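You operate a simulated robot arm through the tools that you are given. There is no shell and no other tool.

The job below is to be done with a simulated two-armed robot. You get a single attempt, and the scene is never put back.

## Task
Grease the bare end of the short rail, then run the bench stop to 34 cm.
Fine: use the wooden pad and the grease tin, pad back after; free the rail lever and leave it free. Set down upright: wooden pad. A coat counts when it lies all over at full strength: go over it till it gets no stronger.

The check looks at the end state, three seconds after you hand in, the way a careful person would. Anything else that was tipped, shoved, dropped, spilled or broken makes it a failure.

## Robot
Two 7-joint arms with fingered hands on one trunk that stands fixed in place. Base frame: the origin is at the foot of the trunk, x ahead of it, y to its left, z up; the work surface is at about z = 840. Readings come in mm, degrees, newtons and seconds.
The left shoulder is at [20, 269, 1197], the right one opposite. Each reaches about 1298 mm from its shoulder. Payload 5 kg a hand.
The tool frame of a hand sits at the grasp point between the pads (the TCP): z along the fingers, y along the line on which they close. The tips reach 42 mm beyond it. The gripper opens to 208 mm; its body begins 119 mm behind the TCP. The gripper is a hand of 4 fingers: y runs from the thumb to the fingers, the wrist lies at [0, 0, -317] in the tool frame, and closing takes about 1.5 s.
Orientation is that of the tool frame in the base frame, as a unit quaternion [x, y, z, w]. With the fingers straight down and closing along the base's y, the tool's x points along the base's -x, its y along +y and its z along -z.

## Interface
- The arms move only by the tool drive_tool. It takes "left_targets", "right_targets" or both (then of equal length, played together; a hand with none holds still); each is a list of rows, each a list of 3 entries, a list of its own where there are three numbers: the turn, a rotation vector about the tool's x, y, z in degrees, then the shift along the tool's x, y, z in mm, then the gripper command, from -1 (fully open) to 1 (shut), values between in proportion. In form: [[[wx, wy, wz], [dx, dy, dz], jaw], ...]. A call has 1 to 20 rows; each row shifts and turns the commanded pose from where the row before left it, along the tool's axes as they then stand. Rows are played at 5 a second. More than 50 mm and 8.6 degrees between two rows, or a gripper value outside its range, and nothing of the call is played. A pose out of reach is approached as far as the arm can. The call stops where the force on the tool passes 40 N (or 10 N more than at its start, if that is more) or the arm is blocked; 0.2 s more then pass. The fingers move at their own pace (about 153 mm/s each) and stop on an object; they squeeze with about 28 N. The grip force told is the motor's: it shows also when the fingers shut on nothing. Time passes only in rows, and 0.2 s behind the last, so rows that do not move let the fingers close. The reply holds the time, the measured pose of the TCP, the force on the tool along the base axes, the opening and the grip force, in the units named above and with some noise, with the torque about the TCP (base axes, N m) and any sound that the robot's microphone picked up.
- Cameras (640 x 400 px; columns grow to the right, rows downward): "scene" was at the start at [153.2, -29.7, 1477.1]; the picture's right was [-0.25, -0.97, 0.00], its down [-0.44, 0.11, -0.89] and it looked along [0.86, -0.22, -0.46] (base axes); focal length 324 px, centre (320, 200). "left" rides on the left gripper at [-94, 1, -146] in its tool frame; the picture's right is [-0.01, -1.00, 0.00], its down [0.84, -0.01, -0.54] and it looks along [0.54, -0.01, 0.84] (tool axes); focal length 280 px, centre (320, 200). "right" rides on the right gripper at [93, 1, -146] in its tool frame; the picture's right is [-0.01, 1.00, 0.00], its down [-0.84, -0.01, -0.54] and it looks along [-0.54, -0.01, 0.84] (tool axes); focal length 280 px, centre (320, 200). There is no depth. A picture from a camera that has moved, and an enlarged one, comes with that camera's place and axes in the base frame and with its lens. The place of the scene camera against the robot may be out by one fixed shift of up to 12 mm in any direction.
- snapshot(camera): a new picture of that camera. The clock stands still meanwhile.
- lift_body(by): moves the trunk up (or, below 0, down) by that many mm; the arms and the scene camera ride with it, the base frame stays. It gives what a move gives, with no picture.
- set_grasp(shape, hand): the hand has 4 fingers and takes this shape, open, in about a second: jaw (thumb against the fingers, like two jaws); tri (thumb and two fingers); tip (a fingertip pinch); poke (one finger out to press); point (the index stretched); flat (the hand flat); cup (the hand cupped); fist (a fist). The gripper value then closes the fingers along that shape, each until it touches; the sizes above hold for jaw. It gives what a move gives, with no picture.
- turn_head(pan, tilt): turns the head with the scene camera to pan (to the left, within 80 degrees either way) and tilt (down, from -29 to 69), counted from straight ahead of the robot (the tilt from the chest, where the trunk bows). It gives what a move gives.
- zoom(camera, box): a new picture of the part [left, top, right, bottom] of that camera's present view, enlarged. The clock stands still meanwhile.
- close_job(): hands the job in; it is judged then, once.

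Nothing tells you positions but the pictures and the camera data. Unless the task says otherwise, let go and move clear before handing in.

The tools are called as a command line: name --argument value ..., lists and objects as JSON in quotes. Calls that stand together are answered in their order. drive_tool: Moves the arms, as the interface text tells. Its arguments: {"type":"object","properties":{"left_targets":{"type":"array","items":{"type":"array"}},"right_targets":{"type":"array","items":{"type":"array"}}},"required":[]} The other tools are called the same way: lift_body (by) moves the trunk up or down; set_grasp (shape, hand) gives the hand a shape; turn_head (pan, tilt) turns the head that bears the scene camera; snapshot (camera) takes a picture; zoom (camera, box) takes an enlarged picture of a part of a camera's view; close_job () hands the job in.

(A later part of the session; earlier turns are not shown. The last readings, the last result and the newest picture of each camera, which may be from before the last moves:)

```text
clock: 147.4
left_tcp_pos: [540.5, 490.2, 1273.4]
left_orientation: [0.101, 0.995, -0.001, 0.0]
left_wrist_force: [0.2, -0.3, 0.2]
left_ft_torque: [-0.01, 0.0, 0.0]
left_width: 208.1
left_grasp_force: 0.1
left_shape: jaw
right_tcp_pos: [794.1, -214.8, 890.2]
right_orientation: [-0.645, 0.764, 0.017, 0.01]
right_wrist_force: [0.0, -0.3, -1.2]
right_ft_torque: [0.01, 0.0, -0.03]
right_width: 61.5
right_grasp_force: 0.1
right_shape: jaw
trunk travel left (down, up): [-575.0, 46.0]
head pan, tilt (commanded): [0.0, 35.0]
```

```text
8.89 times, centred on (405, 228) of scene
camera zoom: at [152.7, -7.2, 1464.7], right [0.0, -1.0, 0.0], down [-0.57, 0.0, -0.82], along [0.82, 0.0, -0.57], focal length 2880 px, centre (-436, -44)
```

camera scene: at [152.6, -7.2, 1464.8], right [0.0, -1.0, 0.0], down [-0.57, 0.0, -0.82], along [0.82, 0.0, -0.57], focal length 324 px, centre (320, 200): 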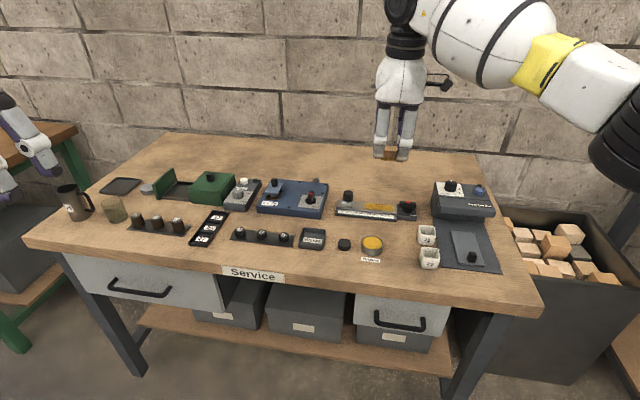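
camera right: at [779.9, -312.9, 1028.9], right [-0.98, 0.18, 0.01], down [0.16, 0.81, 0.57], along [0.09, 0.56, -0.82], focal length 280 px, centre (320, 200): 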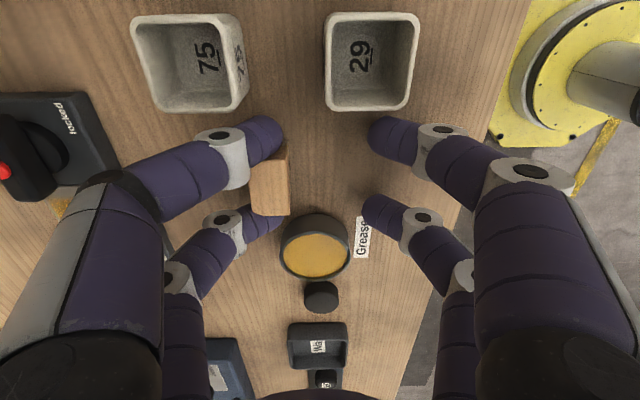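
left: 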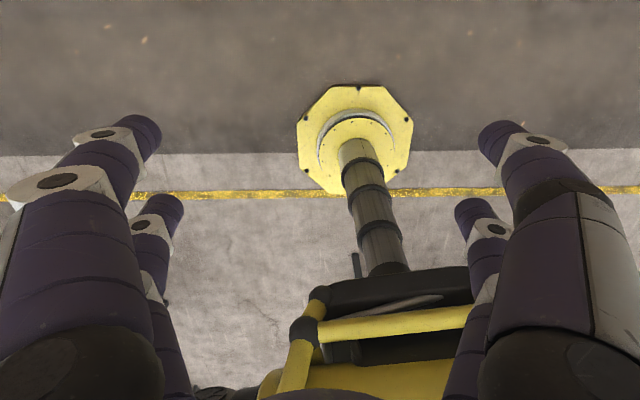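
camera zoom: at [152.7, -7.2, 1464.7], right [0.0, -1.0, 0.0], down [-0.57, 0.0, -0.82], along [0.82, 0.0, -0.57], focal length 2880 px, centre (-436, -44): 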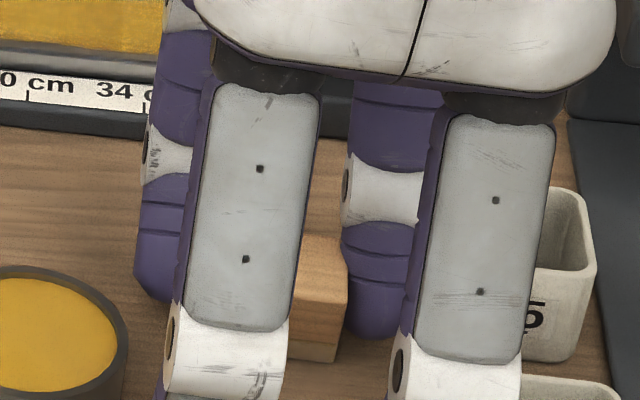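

The pad is jammed between the two far fingers and lifts with them. I'll bring it back toward its home spot, set it on the bench, and then free it by changing the hand shape, since that moves those two fingers differently and opens the jam.

drive_tool --right_targets '[[[0, 0, 0], [0, 7, 0], 0.4], [[0, 0, 0], [0, 7, 0], 0.4], [[0, 0, 0], [0, 6, 0], 0.4], [[0, 0, 0], [0, 0, 1.5], 0.4], [[0, 0, 0], [0, 0, 1], 0.4], [[0, 0, 0], [0, 0, 0], 0.4]]'

zoom --camera "right" --box '[235, 80, 395, 270]'

zoom --camera "scene" --box '[370, 210, 420, 260]'

```text
clock: 148.8
left_tcp_pos: [538.7, 489.4, 1272.9]
left_orientation: [0.1, 0.995, -0.001, 0.0]
left_wrist_force: [-0.4, -0.3, 0.1]
left_ft_torque: [-0.03, -0.04, -0.01]
left_width: 208.0
left_grasp_force: 0.1
left_shape: jaw
right_tcp_pos: [776.7, -209.5, 889.8]
right_orientation: [-0.645, 0.764, 0.017, 0.012]
right_wrist_force: [1.4, -0.8, 8.1]
right_ft_torque: [0.03, -0.38, -0.11]
right_width: 62.1
right_grasp_force: 0.0
right_shape: jaw
trunk travel left (down, up): [-575.0, 46.0]
head pan, tilt (commanded): [0.0, 35.0]
```

```text
2.11 times, centred on (315, 175) of right
camera zoom: at [760.4, -309.2, 1032.6], right [-0.98, 0.18, 0.01], down [0.16, 0.81, 0.57], along [0.09, 0.56, -0.82], focal length 590 px, centre (330, 253)
```

zoom: 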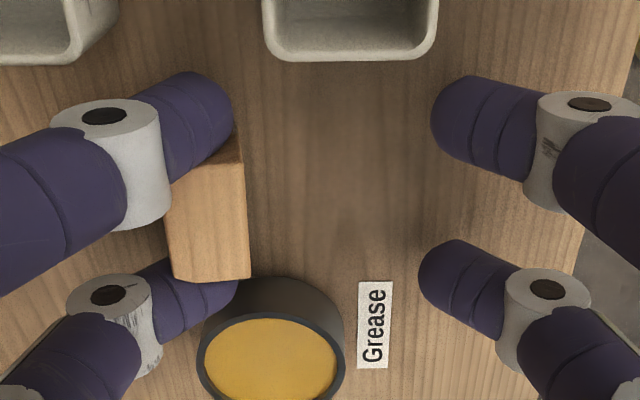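

```text
8.00 times, centred on (395, 235) of scene
camera zoom: at [152.2, -7.2, 1464.9], right [0.0, -1.0, 0.0], down [-0.57, 0.0, -0.82], along [0.82, 0.0, -0.57], focal length 2592 px, centre (-280, -80)
```

zoom: 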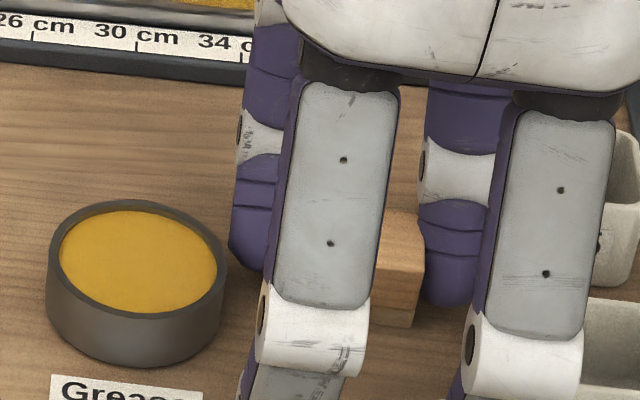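

The pad is on the bench, but the far-left finger is close to the tin. I'll shift 7 mm away from the tin before changing the hand shape.

drive_tool --right_targets '[[[0, 0, 0], [0, 0, -1.5], 0.4], [[0, 0, 0], [4, 0, 0], 0.4], [[0, 0, 0], [4, 0, 0], 0.4], [[0, 0, 0], [0, 0, 1], 0.4], [[0, 0, 0], [0, 0, 0], 0.4]]'

zoom --camera "right" --box '[235, 80, 395, 270]'

```text
clock: 150.0
left_tcp_pos: [539.9, 491.2, 1272.7]
left_orientation: [0.099, 0.995, 0.0, 0.0]
left_wrist_force: [0.1, -0.5, -0.1]
left_ft_torque: [0.0, 0.02, 0.02]
left_width: 207.9
left_grasp_force: 0.1
left_shape: jaw
right_tcp_pos: [774.2, -217.6, 888.6]
right_orientation: [-0.644, 0.765, 0.018, 0.011]
right_wrist_force: [1.4, 2.7, 8.1]
right_ft_torque: [0.13, -0.29, 0.05]
right_width: 61.8
right_grasp_force: 0.0
right_shape: jaw
trunk travel left (down, up): [-575.0, 46.0]
head pan, tilt (commanded): [0.0, 35.0]
```

```text
2.11 times, centred on (315, 175) of right
camera zoom: at [759.0, -316.7, 1032.1], right [-0.98, 0.18, 0.01], down [0.16, 0.81, 0.57], along [0.09, 0.56, -0.82], focal length 590 px, centre (330, 253)
```

zoom: 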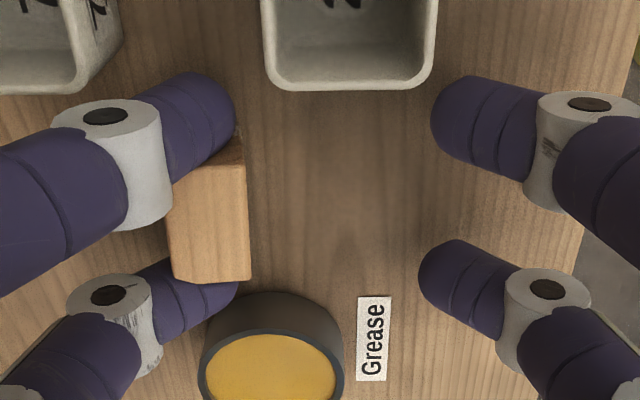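

Now there's room. I'll change to "poke", which lifts the far-left finger while the far-right one stays extended.

set_grasp --shape "poke" --hand "right"

zoom --camera "right" --box '[215, 80, 415, 280]'

zoom --camera "scene" --box '[360, 200, 430, 265]'

```text
clock: 150.9
left_tcp_pos: [539.7, 490.0, 1273.0]
left_orientation: [0.1, 0.995, 0.0, 0.0]
left_wrist_force: [-0.4, 0.1, 0.0]
left_ft_torque: [0.04, 0.06, 0.01]
left_width: 207.8
left_grasp_force: 0.1
left_shape: jaw
right_tcp_pos: [774.9, -218.4, 888.4]
right_orientation: [-0.645, 0.764, 0.018, 0.011]
right_wrist_force: [-0.2, 0.5, -0.1]
right_ft_torque: [-0.01, 0.05, 0.0]
right_width: 0.3
right_grasp_force: 0.1
right_shape: poke
trunk travel left (down, up): [-575.0, 46.0]
head pan, tilt (commanded): [0.0, 35.0]
```

```text
2.00 times, centred on (315, 180) of right
camera zoom: at [759.3, -316.8, 1031.2], right [-0.98, 0.18, 0.02], down [0.16, 0.81, 0.57], along [0.09, 0.56, -0.82], focal length 561 px, centre (330, 240)
```

zoom: 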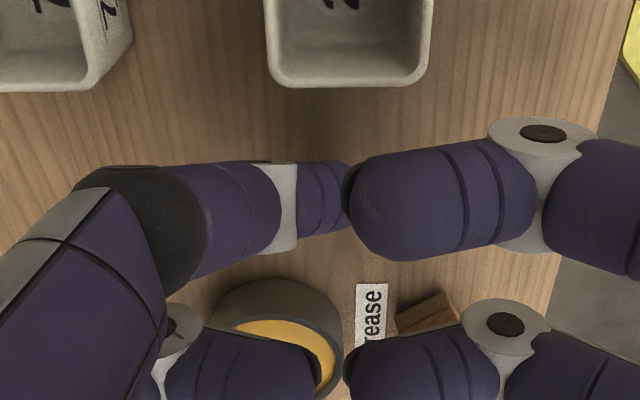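

```text
6.15 times, centred on (395, 232) of scene
camera zoom: at [152.9, -7.2, 1464.7], right [0.0, -1.0, 0.0], down [-0.57, 0.0, -0.82], along [0.82, 0.0, -0.57], focal length 1994 px, centre (-142, 0)
```

zoom: 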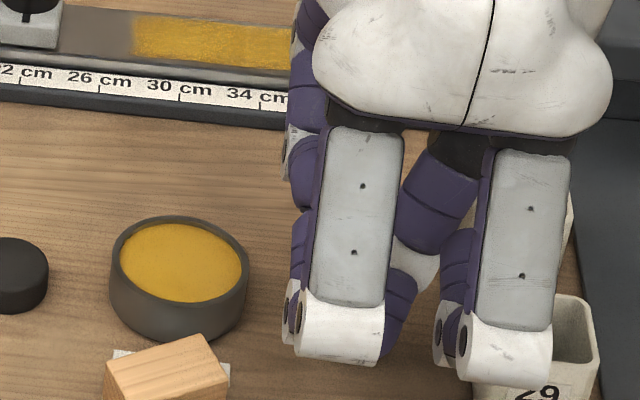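

The jam is free; the pad ended up in front of the tin, over the "Grease" label. I'll raise the hand carefully and look at how the pad lies and whether the tin is undisturbed.

drive_tool --right_targets '[[[0, 0, 0], [0, 0, -20], -1], [[0, 0, 0], [0, 0, -40], -1], [[0, 0, 0], [0, 0, -45], -1], [[0, 0, 0], [0, 0, -45], -1], [[0, 0, 0], [30, 0, -20], -1], [[0, 0, 0], [30, 0, 0], -1], [[0, 0, 0], [0, 0, 0], -1]]'

zoom --camera "scene" --box '[340, 210, 440, 280]'

zoom --camera "scene" --box '[350, 235, 400, 275]'

snapshot --camera "right"

```text
clock: 152.5
left_tcp_pos: [539.8, 490.9, 1272.4]
left_orientation: [0.1, 0.995, 0.001, 0.0]
left_wrist_force: [-0.2, -0.1, -0.3]
left_ft_torque: [-0.03, -0.02, 0.0]
left_width: 208.1
left_grasp_force: 0.0
left_shape: jaw
right_tcp_pos: [768.2, -287.9, 1058.3]
right_orientation: [-0.645, 0.764, 0.017, 0.01]
right_wrist_force: [-0.6, 0.3, 0.9]
right_ft_torque: [-0.08, 0.02, -0.03]
right_width: 0.2
right_grasp_force: 0.2
right_shape: poke
trunk travel left (down, up): [-575.0, 46.0]
head pan, tilt (commanded): [0.0, 35.0]
```

```text
5.71 times, centred on (390, 245) of scene
camera zoom: at [152.7, -6.8, 1464.7], right [0.0, -1.0, 0.0], down [-0.57, 0.0, -0.82], along [0.82, 0.0, -0.57], focal length 1851 px, centre (-80, -57)
```

zoom: 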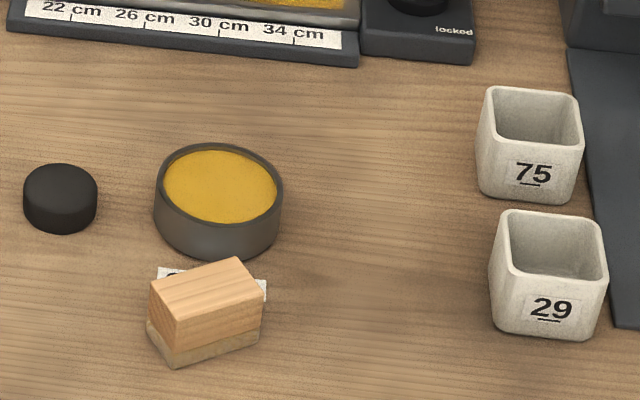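

```text
10.00 times, centred on (375, 255) of scene
camera zoom: at [152.7, -6.8, 1464.7], right [0.0, -1.0, 0.0], down [-0.57, 0.0, -0.82], along [0.82, 0.0, -0.57], focal length 3240 px, centre (-230, -350)
```

zoom: 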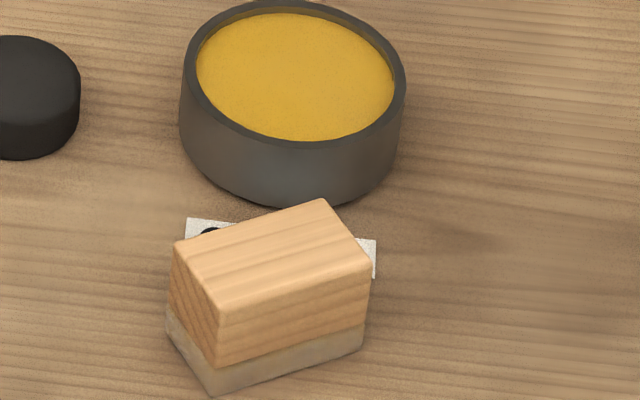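

```text
taken
camera right: at [753.1, -386.7, 1201.5], right [-0.98, 0.18, 0.01], down [0.16, 0.81, 0.57], along [0.09, 0.56, -0.82], focal length 280 px, centre (320, 200)
```

right: 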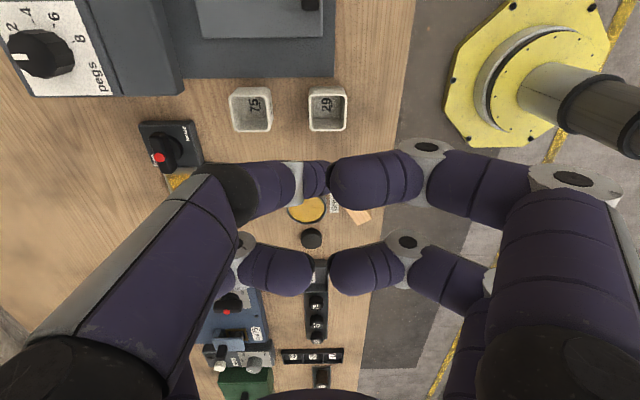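

The pad stands upright and the tin hasn't moved; it just needs to be brought home. This time I'll pinch it across its middle with one finger pair only, hand tilted so that the other pair stays high. First I reopen the hand and test the needed turn.

set_grasp --shape "jaw" --hand "right"

drive_tool --right_targets '[[[0, 0, -7.5], [0, -15, -10], 0.3], [[0, 0, -7.5], [0, 0, -10], 0.3], [[0, 0, -7.5], [0, 0, 0], 0.3], [[0, 0, -7.5], [0, 0, 0], 0.3], [[0, 0, 0], [0, 0, 0], 0.3]]'

```text
clock: 153.4
left_tcp_pos: [540.3, 490.2, 1273.7]
left_orientation: [0.1, 0.995, -0.001, 0.0]
left_wrist_force: [-0.1, -0.1, -0.5]
left_ft_torque: [0.02, 0.01, 0.01]
left_width: 207.9
left_grasp_force: 0.1
left_shape: jaw
right_tcp_pos: [768.2, -287.1, 1058.3]
right_orientation: [-0.645, 0.764, 0.018, 0.011]
right_wrist_force: [0.9, -0.3, -0.2]
right_ft_torque: [-0.01, 0.01, -0.01]
right_width: 207.9
right_grasp_force: 0.1
right_shape: jaw
trunk travel left (down, up): [-575.0, 46.0]
head pan, tilt (commanded): [0.0, 35.0]
```

```text
clock: 154.6
left_tcp_pos: [539.5, 490.8, 1273.4]
left_orientation: [0.1, 0.995, 0.0, 0.0]
left_wrist_force: [1.3, 0.4, 0.1]
left_ft_torque: [0.03, 0.02, -0.01]
left_width: 208.1
left_grasp_force: 0.0
left_shape: jaw
right_tcp_pos: [782.9, -289.2, 1076.8]
right_orientation: [0.821, -0.571, -0.015, -0.014]
right_wrist_force: [-0.1, 0.5, 1.0]
right_ft_torque: [0.0, 0.0, -0.01]
right_width: 73.1
right_grasp_force: 0.0
right_shape: jaw
trunk travel left (down, up): [-575.0, 46.0]
head pan, tilt (commanded): [0.0, 35.0]
```

The turn works. Now I'll tilt the hand 28° and bring it above the pad for a check.

drive_tool --right_targets '[[[0, -8.5, 0], [0, 0, 0], 0.3], [[0, -8.5, 0], [0, 0, 0], 0.3], [[0, -8.5, 0], [0, 0, 0], 0.3], [[0, 0, 0], [-24.6, -2.5, 30.5], 0.3], [[0, 0, 0], [-24.6, -2.5, 30.5], 0.3], [[0, 0, 0], [-24.6, -2.5, 30.5], 0.3], [[0, 0, 0], [-24.6, -2.5, 30.5], 0.3], [[0, 0, 0], [-24.4, -2.4, 30.4], 0.3], [[0, 0, 0], [0, 0, 0], 0.3]]'

snapshot --camera "right"

zoom --camera "scene" --box '[320, 180, 440, 280]'

```text
clock: 156.6
left_tcp_pos: [540.5, 489.5, 1272.8]
left_orientation: [0.1, 0.995, -0.001, 0.0]
left_wrist_force: [0.4, -0.5, -0.1]
left_ft_torque: [0.07, 0.03, 0.02]
left_width: 207.9
left_grasp_force: 0.2
left_shape: jaw
right_tcp_pos: [730.2, -113.0, 1002.8]
right_orientation: [0.797, -0.554, -0.195, -0.141]
right_wrist_force: [-0.2, 0.1, 0.6]
right_ft_torque: [0.07, 0.01, -0.05]
right_width: 73.2
right_grasp_force: 0.0
right_shape: jaw
trunk travel left (down, up): [-575.0, 46.0]
head pan, tilt (commanded): [0.0, 35.0]
```

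```text
taken
camera right: at [781.5, -256.5, 1088.4], right [-0.94, -0.33, 0.0], down [-0.17, 0.46, 0.87], along [-0.29, 0.82, -0.49], focal length 280 px, centre (320, 200)
```

right: 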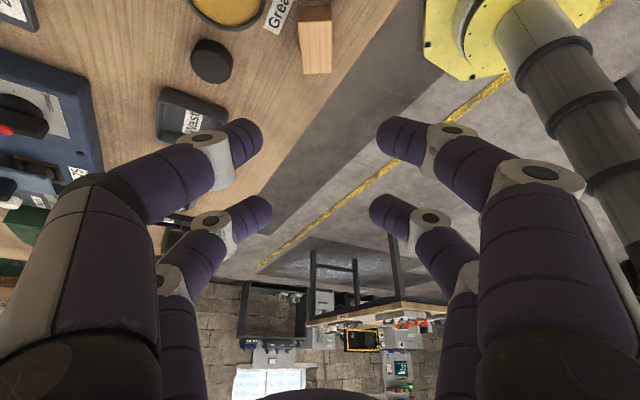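

```text
4.00 times, centred on (380, 230) of scene
camera zoom: at [152.6, -7.9, 1464.8], right [0.0, -1.0, 0.0], down [-0.57, 0.0, -0.82], along [0.82, 0.0, -0.57], focal length 1296 px, centre (80, 80)
```

zoom: 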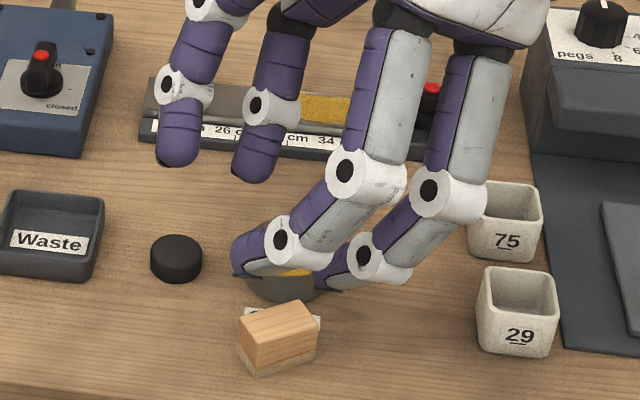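

The tilt is right. I'll zoom to locate the pad precisely in this view.

zoom --camera "right" --box '[260, 0, 380, 90]'

zoom --camera "scene" --box '[360, 240, 400, 280]'

```text
4.44 times, centred on (320, 45) of right
camera zoom: at [781.5, -256.5, 1088.4], right [-0.94, -0.33, 0.0], down [-0.17, 0.46, 0.87], along [-0.29, 0.82, -0.49], focal length 1246 px, centre (320, 889)
```

zoom: 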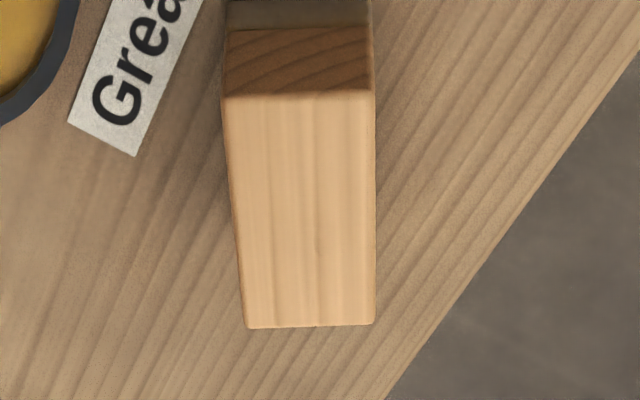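

```text
10.00 times, centred on (380, 260) of scene
camera zoom: at [152.6, -7.9, 1464.8], right [0.0, -1.0, 0.0], down [-0.57, 0.0, -0.82], along [0.82, 0.0, -0.57], focal length 3240 px, centre (-280, -400)
```

zoom: 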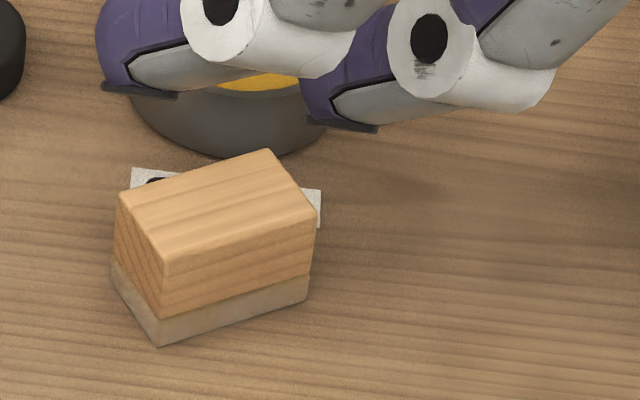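

The pad is at about (739, -125), turned by ~30° from its home direction. I'll narrow the opening and come down over it with the lower finger pair centred on the pad.

drive_tool --right_targets '[[[0, 0, 0], [0, 0, 0], 0.52], [[0, 0, 0], [0, 0, 0], 0.52], [[0, 0, 0], [17.8, -1.7, 31.7], 0.52], [[0, 0, 0], [17.9, -1.7, 31.8], 0.52], [[0, 0, 0], [0, 0, 0], 0.52]]'

snapshot --camera "right"

zoom --camera "scene" --box '[340, 210, 420, 280]'

```text
clock: 157.8
left_tcp_pos: [538.2, 490.5, 1274.0]
left_orientation: [0.1, 0.995, -0.001, 0.0]
left_wrist_force: [0.5, -0.8, 0.2]
left_ft_torque: [0.0, -0.04, 0.01]
left_width: 208.0
left_grasp_force: 0.1
left_shape: jaw
right_tcp_pos: [733.2, -113.4, 926.4]
right_orientation: [0.798, -0.554, -0.194, -0.14]
right_wrist_force: [0.0, 0.6, -0.8]
right_ft_torque: [0.0, -0.02, -0.01]
right_width: 50.2
right_grasp_force: 0.1
right_shape: jaw
trunk travel left (down, up): [-575.0, 46.0]
head pan, tilt (commanded): [0.0, 35.0]
```

```text
taken
camera right: at [784.5, -256.1, 1013.0], right [-0.94, -0.34, 0.0], down [-0.17, 0.46, 0.87], along [-0.29, 0.82, -0.49], focal length 280 px, centre (320, 200)
```

right: 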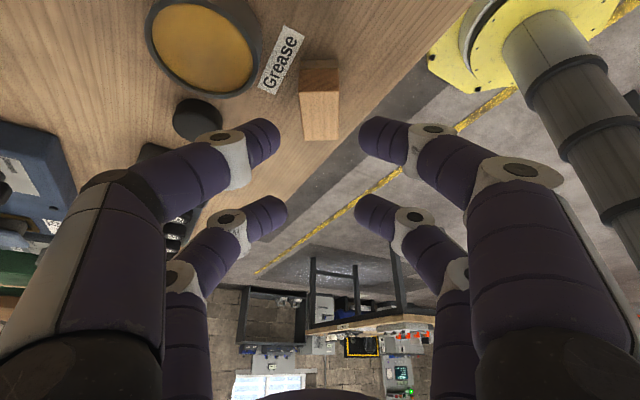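

```text
5.71 times, centred on (380, 245) of scene
camera zoom: at [152.4, -7.2, 1464.9], right [0.0, -1.0, 0.0], down [-0.57, 0.0, -0.82], along [0.82, 0.0, -0.57], focal length 1851 px, centre (-23, -57)
```

zoom: 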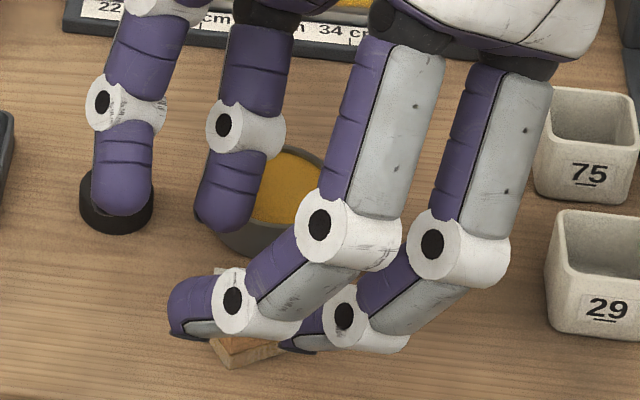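

The pad sits centred between the lower pair, with the other pair well raised. I'll lower the final 28 mm.

drive_tool --right_targets '[[[0, 0, 0], [6.5, -0.4, 12.3], 0.52], [[0, 0, 0], [6, -0.2, 11.3], 0.52], [[0, 0, 0], [0, 0, 0], 0.52]]'

snapshot --camera "right"

zoom --camera "scene" --box '[340, 215, 420, 285]'

```text
clock: 158.6
left_tcp_pos: [539.2, 490.8, 1274.1]
left_orientation: [0.101, 0.995, -0.001, -0.001]
left_wrist_force: [1.1, -0.2, 0.5]
left_ft_torque: [0.0, 0.0, 0.01]
left_width: 208.0
left_grasp_force: 0.0
left_shape: jaw
right_tcp_pos: [734.3, -112.9, 897.4]
right_orientation: [0.798, -0.553, -0.194, -0.14]
right_wrist_force: [-0.6, -0.4, 0.9]
right_ft_torque: [0.0, 0.01, -0.01]
right_width: 50.3
right_grasp_force: 0.0
right_shape: jaw
trunk travel left (down, up): [-575.0, 46.0]
head pan, tilt (commanded): [0.0, 35.0]
```

```text
taken
camera right: at [785.5, -256.5, 985.4], right [-0.94, -0.34, 0.0], down [-0.17, 0.47, 0.87], along [-0.29, 0.82, -0.49], focal length 280 px, centre (320, 200)
```

right: 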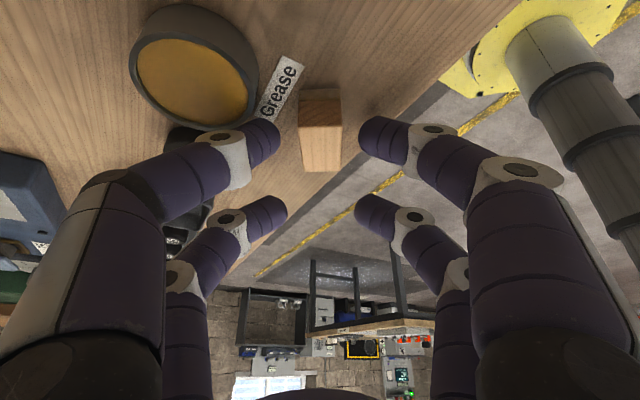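

```text
5.71 times, centred on (380, 250) of scene
camera zoom: at [152.5, -7.2, 1464.8], right [0.0, -1.0, 0.0], down [-0.57, 0.0, -0.82], along [0.82, 0.0, -0.57], focal length 1851 px, centre (-23, -86)
```

zoom: 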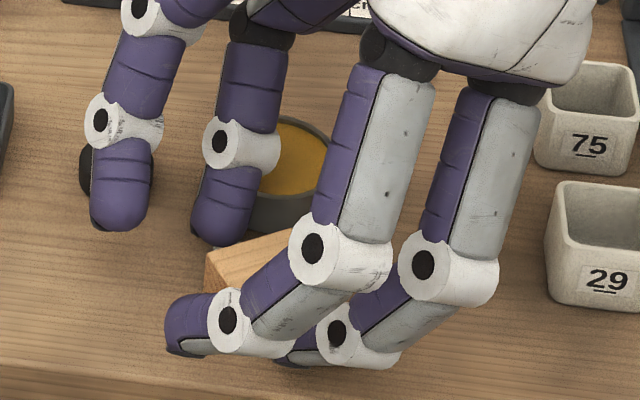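

Aligned. I'll close the pinch on the pad's middle.

drive_tool --right_targets '[[[0, 0, 0], [0, 0, 0], 0.65], [[0, 0, 0], [0, 0, 0], 0.72], [[0, 0, 0], [0, 0, 0], 0.8], [[0, 0, 0], [0, 0, 0], 0.9], [[0, 0, 0], [0, 0, 0], 1], [[0, 0, 0], [0, 0, 0], 1], [[0, 0, 0], [0, 0, 0], 1]]'

zoom --camera "right" --box '[240, 60, 400, 240]'

zoom --camera "scene" --box '[340, 215, 420, 285]'

```text
clock: 160.2
left_tcp_pos: [540.0, 489.8, 1273.0]
left_orientation: [0.1, 0.995, -0.001, -0.001]
left_wrist_force: [0.4, 0.4, 0.3]
left_ft_torque: [-0.03, 0.01, -0.01]
left_width: 207.7
left_grasp_force: 0.0
left_shape: jaw
right_tcp_pos: [734.9, -112.4, 899.9]
right_orientation: [0.798, -0.553, -0.195, -0.14]
right_wrist_force: [0.6, -1.0, -0.4]
right_ft_torque: [0.02, 0.03, 0.0]
right_width: 9.7
right_grasp_force: 27.7
right_shape: jaw
trunk travel left (down, up): [-575.0, 46.0]
head pan, tilt (commanded): [0.0, 35.0]
```

```text
2.22 times, centred on (320, 150) of right
camera zoom: at [785.5, -256.4, 985.4], right [-0.94, -0.34, 0.0], down [-0.17, 0.47, 0.87], along [-0.29, 0.82, -0.49], focal length 623 px, centre (320, 311)
```

zoom: 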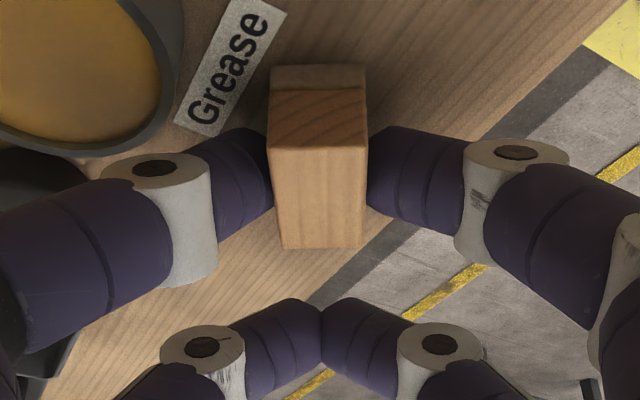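

```text
5.71 times, centred on (380, 250) of scene
camera zoom: at [152.7, -7.2, 1464.7], right [0.0, -1.0, 0.0], down [-0.57, 0.0, -0.82], along [0.82, 0.0, -0.57], focal length 1851 px, centre (-23, -86)
```

zoom: 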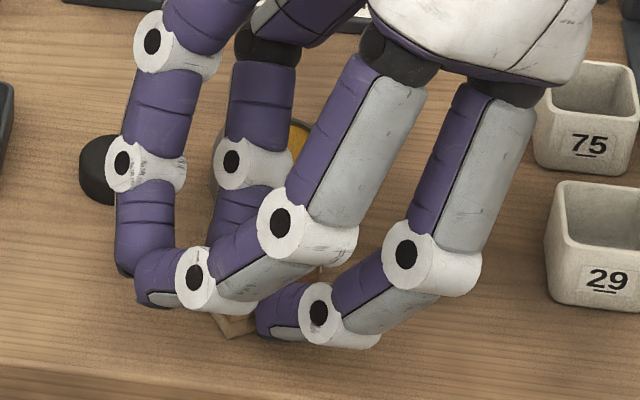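

The pad is pinched neatly at its middle. I'll lift it straight up and check it hangs level.

drive_tool --right_targets '[[[0, 0, 0], [-2.3, 0, -4.4], 1], [[0, 0, 0], [-9.3, -0.2, -17.7], 1], [[0, 0, 0], [-9.3, -0.2, -17.7], 1], [[0, 0, 0], [-14, -0.3, -26.5], 1], [[0, 0, 0], [0, 0, 0], 1]]'

zoom --camera "right" --box '[240, 60, 400, 240]'

zoom --camera "scene" --box '[340, 195, 420, 285]'

```text
clock: 161.4
left_tcp_pos: [540.4, 490.7, 1273.7]
left_orientation: [0.1, 0.995, -0.002, 0.001]
left_wrist_force: [1.3, -0.7, 0.1]
left_ft_torque: [0.03, 0.03, -0.01]
left_width: 207.8
left_grasp_force: 0.1
left_shape: jaw
right_tcp_pos: [736.5, -115.3, 974.3]
right_orientation: [0.797, -0.554, -0.196, -0.14]
right_wrist_force: [0.5, -0.9, -0.1]
right_ft_torque: [0.04, 0.07, 0.01]
right_width: 9.9
right_grasp_force: 28.3
right_shape: jaw
trunk travel left (down, up): [-575.0, 46.0]
head pan, tilt (commanded): [0.0, 35.0]
```

```text
2.22 times, centred on (320, 150) of right
camera zoom: at [787.6, -258.4, 1060.3], right [-0.94, -0.34, 0.0], down [-0.17, 0.47, 0.87], along [-0.29, 0.82, -0.49], focal length 623 px, centre (320, 311)
```

zoom: 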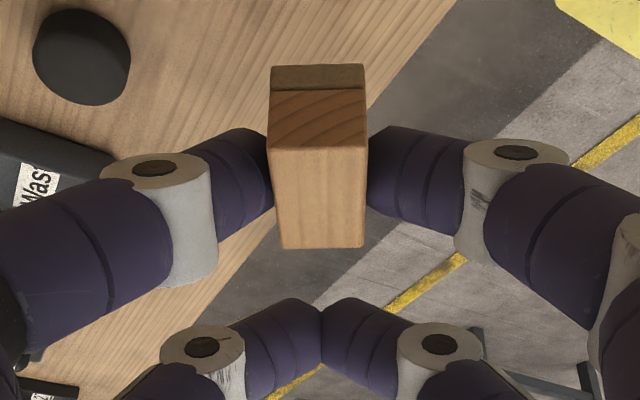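

```text
4.44 times, centred on (380, 240) of scene
camera zoom: at [153.1, -7.5, 1464.6], right [0.0, -1.0, 0.0], down [-0.57, 0.0, -0.82], along [0.82, 0.0, -0.57], focal length 1440 px, centre (53, 22)
```

zoom: 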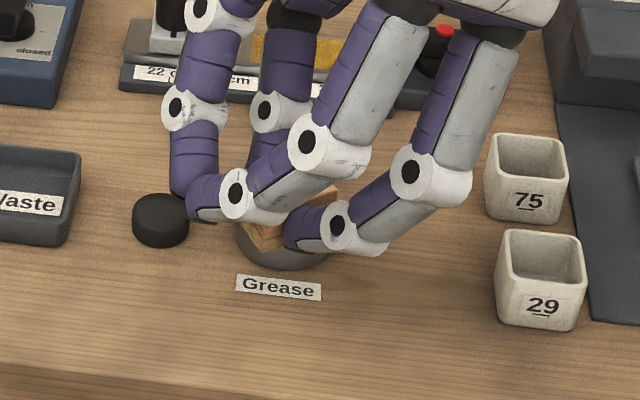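

The pad hangs level and firm; label and bench are clean. Now I'll turn the hand back by 30° about the vertical and carry the pad above its home spot.

drive_tool --right_targets '[[[3.48, 0.07, 6.59], [0, 0, 0], 1], [[3.48, 0.07, 6.59], [0, 0, 0], 1], [[3.48, 0.07, 6.59], [0, 0, 0], 1], [[3.48, 0.07, 6.59], [0, 0, 0], 1], [[0, 0, 0], [21.2, -26.4, -11.3], 1], [[0, 0, 0], [21.2, -26.4, -11.3], 1], [[0, 0, 0], [21.2, -26.4, -11.3], 1], [[0, 0, 0], [0, 0, 0], 1]]'

snapshot --camera "right"

zoom --camera "scene" --box '[345, 190, 445, 270]'

```text
clock: 163.2
left_tcp_pos: [539.0, 491.2, 1273.8]
left_orientation: [0.1, 0.995, -0.001, 0.0]
left_wrist_force: [-1.1, -0.2, -0.5]
left_ft_torque: [-0.04, -0.01, -0.02]
left_width: 207.7
left_grasp_force: 0.1
left_shape: jaw
right_tcp_pos: [803.0, -198.4, 973.0]
right_orientation: [-0.628, 0.74, 0.152, 0.186]
right_wrist_force: [0.2, 0.1, -0.8]
right_ft_torque: [-0.04, -0.03, 0.02]
right_width: 9.7
right_grasp_force: 27.5
right_shape: jaw
trunk travel left (down, up): [-575.0, 46.0]
head pan, tilt (commanded): [0.0, 35.0]
```

```text
taken
camera right: at [777.1, -348.2, 1059.0], right [-0.98, 0.18, 0.0], down [0.09, 0.49, 0.87], along [0.15, 0.86, -0.49], focal length 280 px, centre (320, 200)
```

right: 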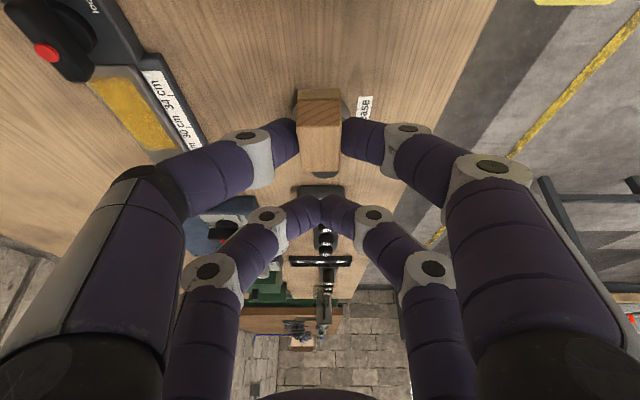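

```text
5.00 times, centred on (395, 230) of scene
camera zoom: at [152.5, -6.7, 1464.8], right [0.0, -1.0, 0.0], down [-0.57, 0.0, -0.82], along [0.82, 0.0, -0.57], focal length 1620 px, centre (-55, 50)
```

zoom: 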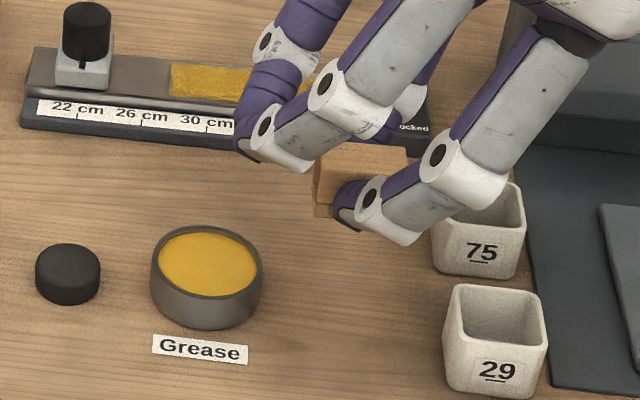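

The pad hovers over its home. I'll go down in stages, checking that the raised fingers clear the tin.

drive_tool --right_targets '[[[0, 0, 0], [10, 0.2, 19], 1], [[0, 0, 0], [10, 0.2, 19], 1], [[0, 0, 0], [7, 0.1, 13.3], 1], [[0, 0, 0], [0, 0, 0], 1]]'

zoom --camera "right" --box '[240, 60, 400, 240]'

zoom --camera "scene" --box '[350, 205, 430, 265]'

```text
clock: 164.2
left_tcp_pos: [539.4, 490.4, 1273.9]
left_orientation: [0.1, 0.995, -0.001, 0.0]
left_wrist_force: [-0.1, 0.1, 0.2]
left_ft_torque: [0.01, -0.02, 0.01]
left_width: 207.8
left_grasp_force: 0.1
left_shape: jaw
right_tcp_pos: [804.2, -199.3, 917.1]
right_orientation: [-0.629, 0.739, 0.153, 0.185]
right_wrist_force: [0.5, -0.7, 0.1]
right_ft_torque: [-0.01, 0.0, -0.01]
right_width: 9.6
right_grasp_force: 28.1
right_shape: jaw
trunk travel left (down, up): [-575.0, 46.0]
head pan, tilt (commanded): [0.0, 35.0]
```

```text
2.22 times, centred on (320, 150) of right
camera zoom: at [776.4, -348.4, 1002.9], right [-0.98, 0.18, 0.0], down [0.09, 0.49, 0.87], along [0.15, 0.86, -0.49], focal length 623 px, centre (320, 311)
```

zoom: 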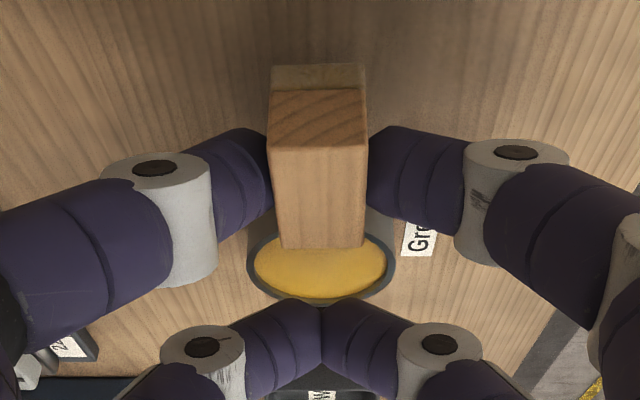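

```text
6.67 times, centred on (390, 235) of scene
camera zoom: at [152.5, -7.2, 1464.8], right [0.0, -1.0, 0.0], down [-0.57, 0.0, -0.82], along [0.82, 0.0, -0.57], focal length 2160 px, centre (-147, -33)
```

zoom: 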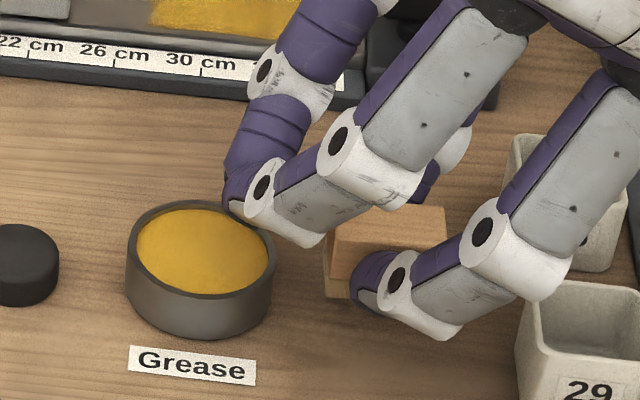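

Clearance is fine. I'll go on down slowly to the bench.

drive_tool --right_targets '[[[0, 0, 0], [3.7, 0.1, 7], 1], [[0, 0, 0], [2.3, 0, 4.4], 1], [[0, 0, 0], [1.2, 0, 2.2], 1], [[0, 0, 0], [0, 0, 0], 1]]'

zoom --camera "scene" --box '[350, 205, 430, 265]'

```text
clock: 165.2
left_tcp_pos: [538.7, 489.8, 1273.2]
left_orientation: [0.1, 0.995, -0.001, -0.001]
left_wrist_force: [-0.4, -0.1, -0.2]
left_ft_torque: [-0.03, 0.02, 0.01]
left_width: 207.9
left_grasp_force: 0.1
left_shape: jaw
right_tcp_pos: [802.5, -198.2, 902.2]
right_orientation: [-0.628, 0.74, 0.153, 0.185]
right_wrist_force: [0.4, -0.4, 0.2]
right_ft_torque: [0.02, 0.01, 0.01]
right_width: 9.6
right_grasp_force: 27.4
right_shape: jaw
trunk travel left (down, up): [-575.0, 46.0]
head pan, tilt (commanded): [0.0, 35.0]
```

```text
6.67 times, centred on (390, 235) of scene
camera zoom: at [152.6, -7.2, 1464.8], right [0.0, -1.0, 0.0], down [-0.57, 0.0, -0.82], along [0.82, 0.0, -0.57], focal length 2160 px, centre (-147, -33)
```

zoom: 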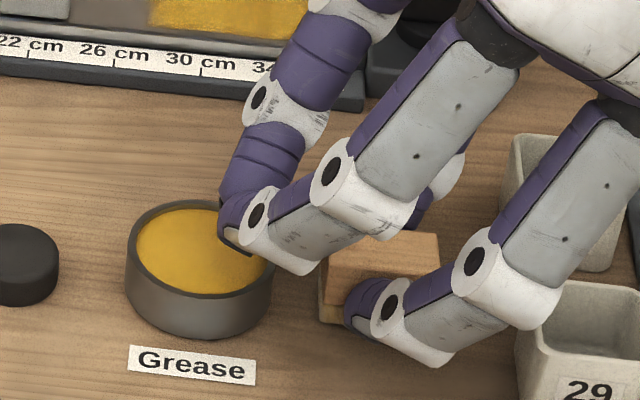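

drive_tool --right_targets '[[[0, 0, 0], [0.7, 0, 1.33], 1], [[0, 0, 0], [0.5, 0, 0.9], 1], [[0, 0, 0], [0.3, 0, 0.6], 1], [[0, 0, 0], [0, 0, 0], 1]]'

```text
clock: 166.2
left_tcp_pos: [539.5, 489.6, 1273.8]
left_orientation: [0.1, 0.995, -0.001, 0.0]
left_wrist_force: [-0.3, 0.0, -0.1]
left_ft_torque: [0.04, -0.03, 0.01]
left_width: 208.1
left_grasp_force: 0.0
left_shape: jaw
right_tcp_pos: [801.3, -198.5, 898.6]
right_orientation: [-0.628, 0.74, 0.152, 0.186]
right_wrist_force: [0.4, -0.6, -0.3]
right_ft_torque: [-0.03, 0.01, 0.0]
right_width: 9.7
right_grasp_force: 28.6
right_shape: jaw
trunk travel left (down, up): [-575.0, 46.0]
head pan, tilt (commanded): [0.0, 35.0]
```

drive_tool --right_targets '[[[0, 0, 0], [0.35, 0, 0.66], 1], [[0, 0, 0], [0.35, 0, 0.66], 1], [[0, 0, 0], [0, 0, 0], 1]]'

```text
clock: 167.0
left_tcp_pos: [539.0, 490.0, 1273.5]
left_orientation: [0.1, 0.995, -0.001, 0.0]
left_wrist_force: [-0.5, 0.2, -0.3]
left_ft_torque: [-0.01, 0.02, 0.04]
left_width: 208.0
left_grasp_force: 0.1
left_shape: jaw
right_tcp_pos: [802.2, -197.9, 898.1]
right_orientation: [-0.628, 0.74, 0.152, 0.186]
right_wrist_force: [-0.8, -1.5, 6.8]
right_ft_torque: [-0.15, 0.05, 0.0]
right_width: 9.9
right_grasp_force: 27.7
right_shape: jaw
trunk travel left (down, up): [-575.0, 46.0]
head pan, tilt (commanded): [0.0, 35.0]
```

The pad touches the bench right under the pinch. I'll open the fingers gently.

drive_tool --right_targets '[[[0, 0, 0], [-0.1, 0, -0.3], 0.85], [[0, 0, 0], [0, 0, 0], 0.78], [[0, 0, 0], [0, 0, 0], 0.72], [[0, 0, 0], [0, 0, 0], 0.66], [[0, 0, 0], [0, 0, 0], 0.6], [[0, 0, 0], [0, 0, 0], 0.55], [[0, 0, 0], [0, 0, 0], 0.5], [[0, 0, 0], [0, 0, 0], 0.5]]'

zoom --camera "right" --box '[240, 60, 400, 240]'

zoom --camera "scene" --box '[350, 205, 430, 265]'

```text
clock: 168.8
left_tcp_pos: [540.2, 490.5, 1273.6]
left_orientation: [0.1, 0.995, -0.001, 0.0]
left_wrist_force: [-0.3, -0.1, 0.5]
left_ft_torque: [0.03, 0.03, -0.03]
left_width: 208.0
left_grasp_force: 0.0
left_shape: jaw
right_tcp_pos: [802.5, -200.2, 898.0]
right_orientation: [-0.628, 0.74, 0.152, 0.185]
right_wrist_force: [0.3, -0.4, 0.2]
right_ft_torque: [-0.02, 0.01, -0.02]
right_width: 51.6
right_grasp_force: 0.1
right_shape: jaw
trunk travel left (down, up): [-575.0, 46.0]
head pan, tilt (commanded): [0.0, 35.0]
```

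```text
2.22 times, centred on (320, 150) of right
camera zoom: at [776.4, -348.6, 984.6], right [-0.98, 0.18, 0.0], down [0.09, 0.49, 0.87], along [0.15, 0.86, -0.49], focal length 623 px, centre (320, 311)
```

zoom: 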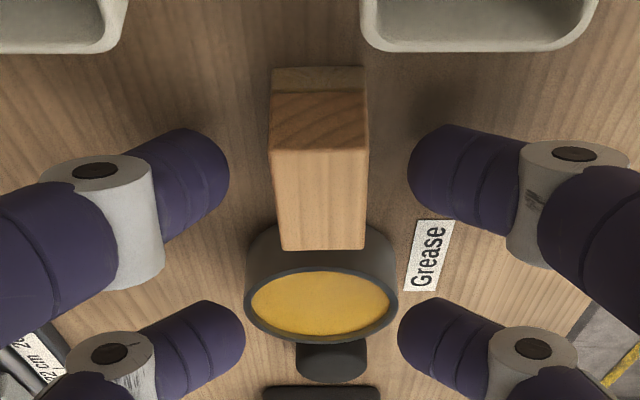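

```text
6.67 times, centred on (390, 235) of scene
camera zoom: at [152.6, -7.2, 1464.7], right [0.0, -1.0, 0.0], down [-0.57, 0.0, -0.82], along [0.82, 0.0, -0.57], focal length 2160 px, centre (-147, -33)
```

zoom: 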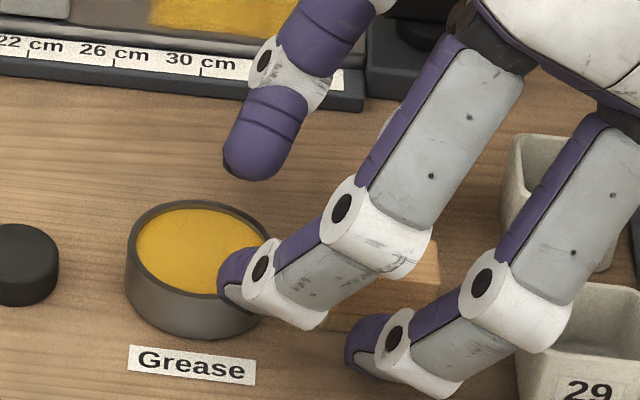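

The pad stands upright at its home. I'll withdraw straight up.

drive_tool --right_targets '[[[0, 0, 0], [-4.7, -0.1, -8.8], 0.5], [[0, 0, 0], [-9.3, -0.2, -17.7], 0.5], [[0, 0, 0], [-14, -0.3, -26.5], 0.5], [[0, 0, 0], [-14, -0.3, -26.5], 0.5], [[0, 0, 0], [-18.7, -0.3, -35.4], 0.5], [[0, 0, 0], [-18.7, -0.3, -35.4], 0.5], [[0, 0, 0], [0, 0, 0], 0.5]]'

zoom --camera "scene" --box '[340, 205, 440, 275]'

snapshot --camera "scene"

```text
clock: 170.4
left_tcp_pos: [539.9, 489.6, 1273.2]
left_orientation: [0.1, 0.995, -0.001, 0.0]
left_wrist_force: [0.7, -0.2, -0.1]
left_ft_torque: [0.02, 0.04, 0.01]
left_width: 207.9
left_grasp_force: 0.1
left_shape: jaw
right_tcp_pos: [803.1, -202.7, 1067.9]
right_orientation: [-0.628, 0.741, 0.152, 0.185]
right_wrist_force: [0.7, -0.6, -0.2]
right_ft_torque: [0.08, 0.02, 0.02]
right_width: 51.8
right_grasp_force: 0.0
right_shape: jaw
trunk travel left (down, up): [-575.0, 46.0]
head pan, tilt (commanded): [0.0, 35.0]
```

```text
5.71 times, centred on (390, 240) of scene
camera zoom: at [153.1, -7.5, 1464.6], right [0.0, -1.0, 0.0], down [-0.57, 0.0, -0.82], along [0.82, 0.0, -0.57], focal length 1851 px, centre (-80, -29)
```

zoom: 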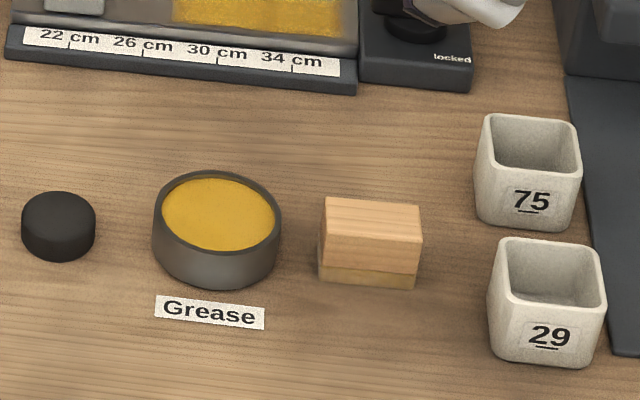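

```text
taken
camera scene: at [153.1, -7.5, 1464.6], right [0.0, -1.0, 0.0], down [-0.57, 0.0, -0.82], along [0.82, 0.0, -0.57], focal length 324 px, centre (320, 200)
```

scene: 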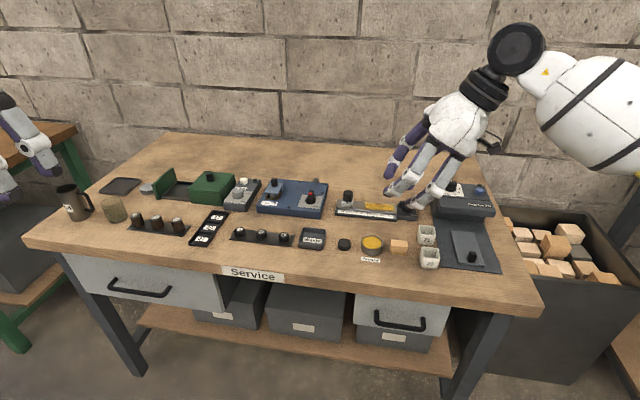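

The pad is back within ~3 mm of its original spot, upright, and the bench is clean. Next is the lever: I'll straighten the hand, turn it, and go above the lever for a closer look.

drive_tool --right_targets '[[[0, 8.3, 0], [0, 0, 0], 0], [[0, 8.3, 0], [0, 0, 0], 0], [[0, 8.3, 0], [0, 0, 0], 0], [[0, 2.9, 0], [0, 0, 0], 0], [[0, 0, 7.75], [0, 0, 0], -0.5], [[0, 0, 7.75], [0, 0, 0], -0.5], [[0, 0, 7.75], [0, 0, 0], -0.5], [[0, 0, 7.75], [0, 0, 0], -0.5], [[0, 0, 7.75], [0, 0, 0], -1], [[0, 0, 7.75], [0, 0, 0], -1], [[0, 0, 0], [0, 0, 0], -1]]'

```text
clock: 172.8
left_tcp_pos: [540.3, 490.5, 1273.1]
left_orientation: [0.1, 0.995, -0.001, 0.0]
left_wrist_force: [-0.5, 0.2, 0.2]
left_ft_torque: [-0.01, 0.01, 0.01]
left_width: 207.8
left_grasp_force: 0.0
left_shape: jaw
right_tcp_pos: [802.2, -198.2, 1066.6]
right_orientation: [-0.291, 0.957, -0.002, 0.003]
right_wrist_force: [0.2, -1.3, 0.2]
right_ft_torque: [0.0, -0.03, 0.02]
right_width: 207.6
right_grasp_force: 0.0
right_shape: jaw
trunk travel left (down, up): [-575.0, 46.0]
head pan, tilt (commanded): [0.0, 35.0]
```

drive_tool --right_targets '[[[0, 0, 0], [1.9, -38.8, 6.5], -1], [[0, 0, 0], [1.9, -38.8, 6.5], -1], [[0, 0, 0], [1.9, -38.8, 6.5], -1], [[0, 0, 0], [1.9, -38.8, 6.5], -1], [[0, 0, 0], [0, 0, 0], -1]]'

snapshot --camera "right"

zoom --camera "right" --box '[240, 120, 400, 260]'

```text
clock: 174.0
left_tcp_pos: [539.1, 490.5, 1272.6]
left_orientation: [0.1, 0.995, -0.001, 0.0]
left_wrist_force: [0.5, -0.4, -0.1]
left_ft_torque: [-0.06, -0.06, 0.0]
left_width: 207.9
left_grasp_force: 0.0
left_shape: jaw
right_tcp_pos: [882.4, -329.7, 1042.9]
right_orientation: [-0.293, 0.956, -0.003, 0.004]
right_wrist_force: [-0.1, 1.3, 0.8]
right_ft_torque: [-0.08, -0.01, -0.03]
right_width: 207.9
right_grasp_force: 0.1
right_shape: jaw
trunk travel left (down, up): [-575.0, 46.0]
head pan, tilt (commanded): [0.0, 35.0]
```

```text
taken
camera right: at [803.5, -382.0, 1189.3], right [-0.55, 0.84, -0.01], down [0.7, 0.46, 0.54], along [0.46, 0.29, -0.84], focal length 280 px, centre (320, 200)
```

right: 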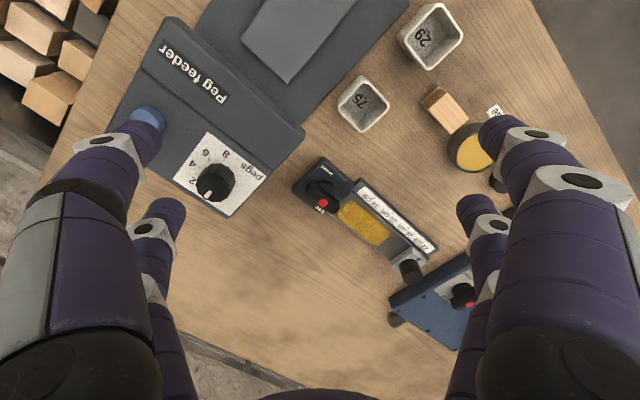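

```text
2.86 times, centred on (320, 190) of right
camera zoom: at [803.5, -382.0, 1189.3], right [-0.55, 0.84, -0.01], down [0.7, 0.46, 0.54], along [0.46, 0.29, -0.84], focal length 801 px, centre (320, 229)
```

zoom: 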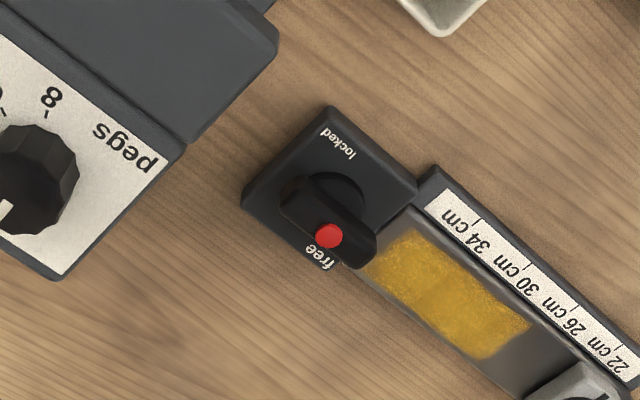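

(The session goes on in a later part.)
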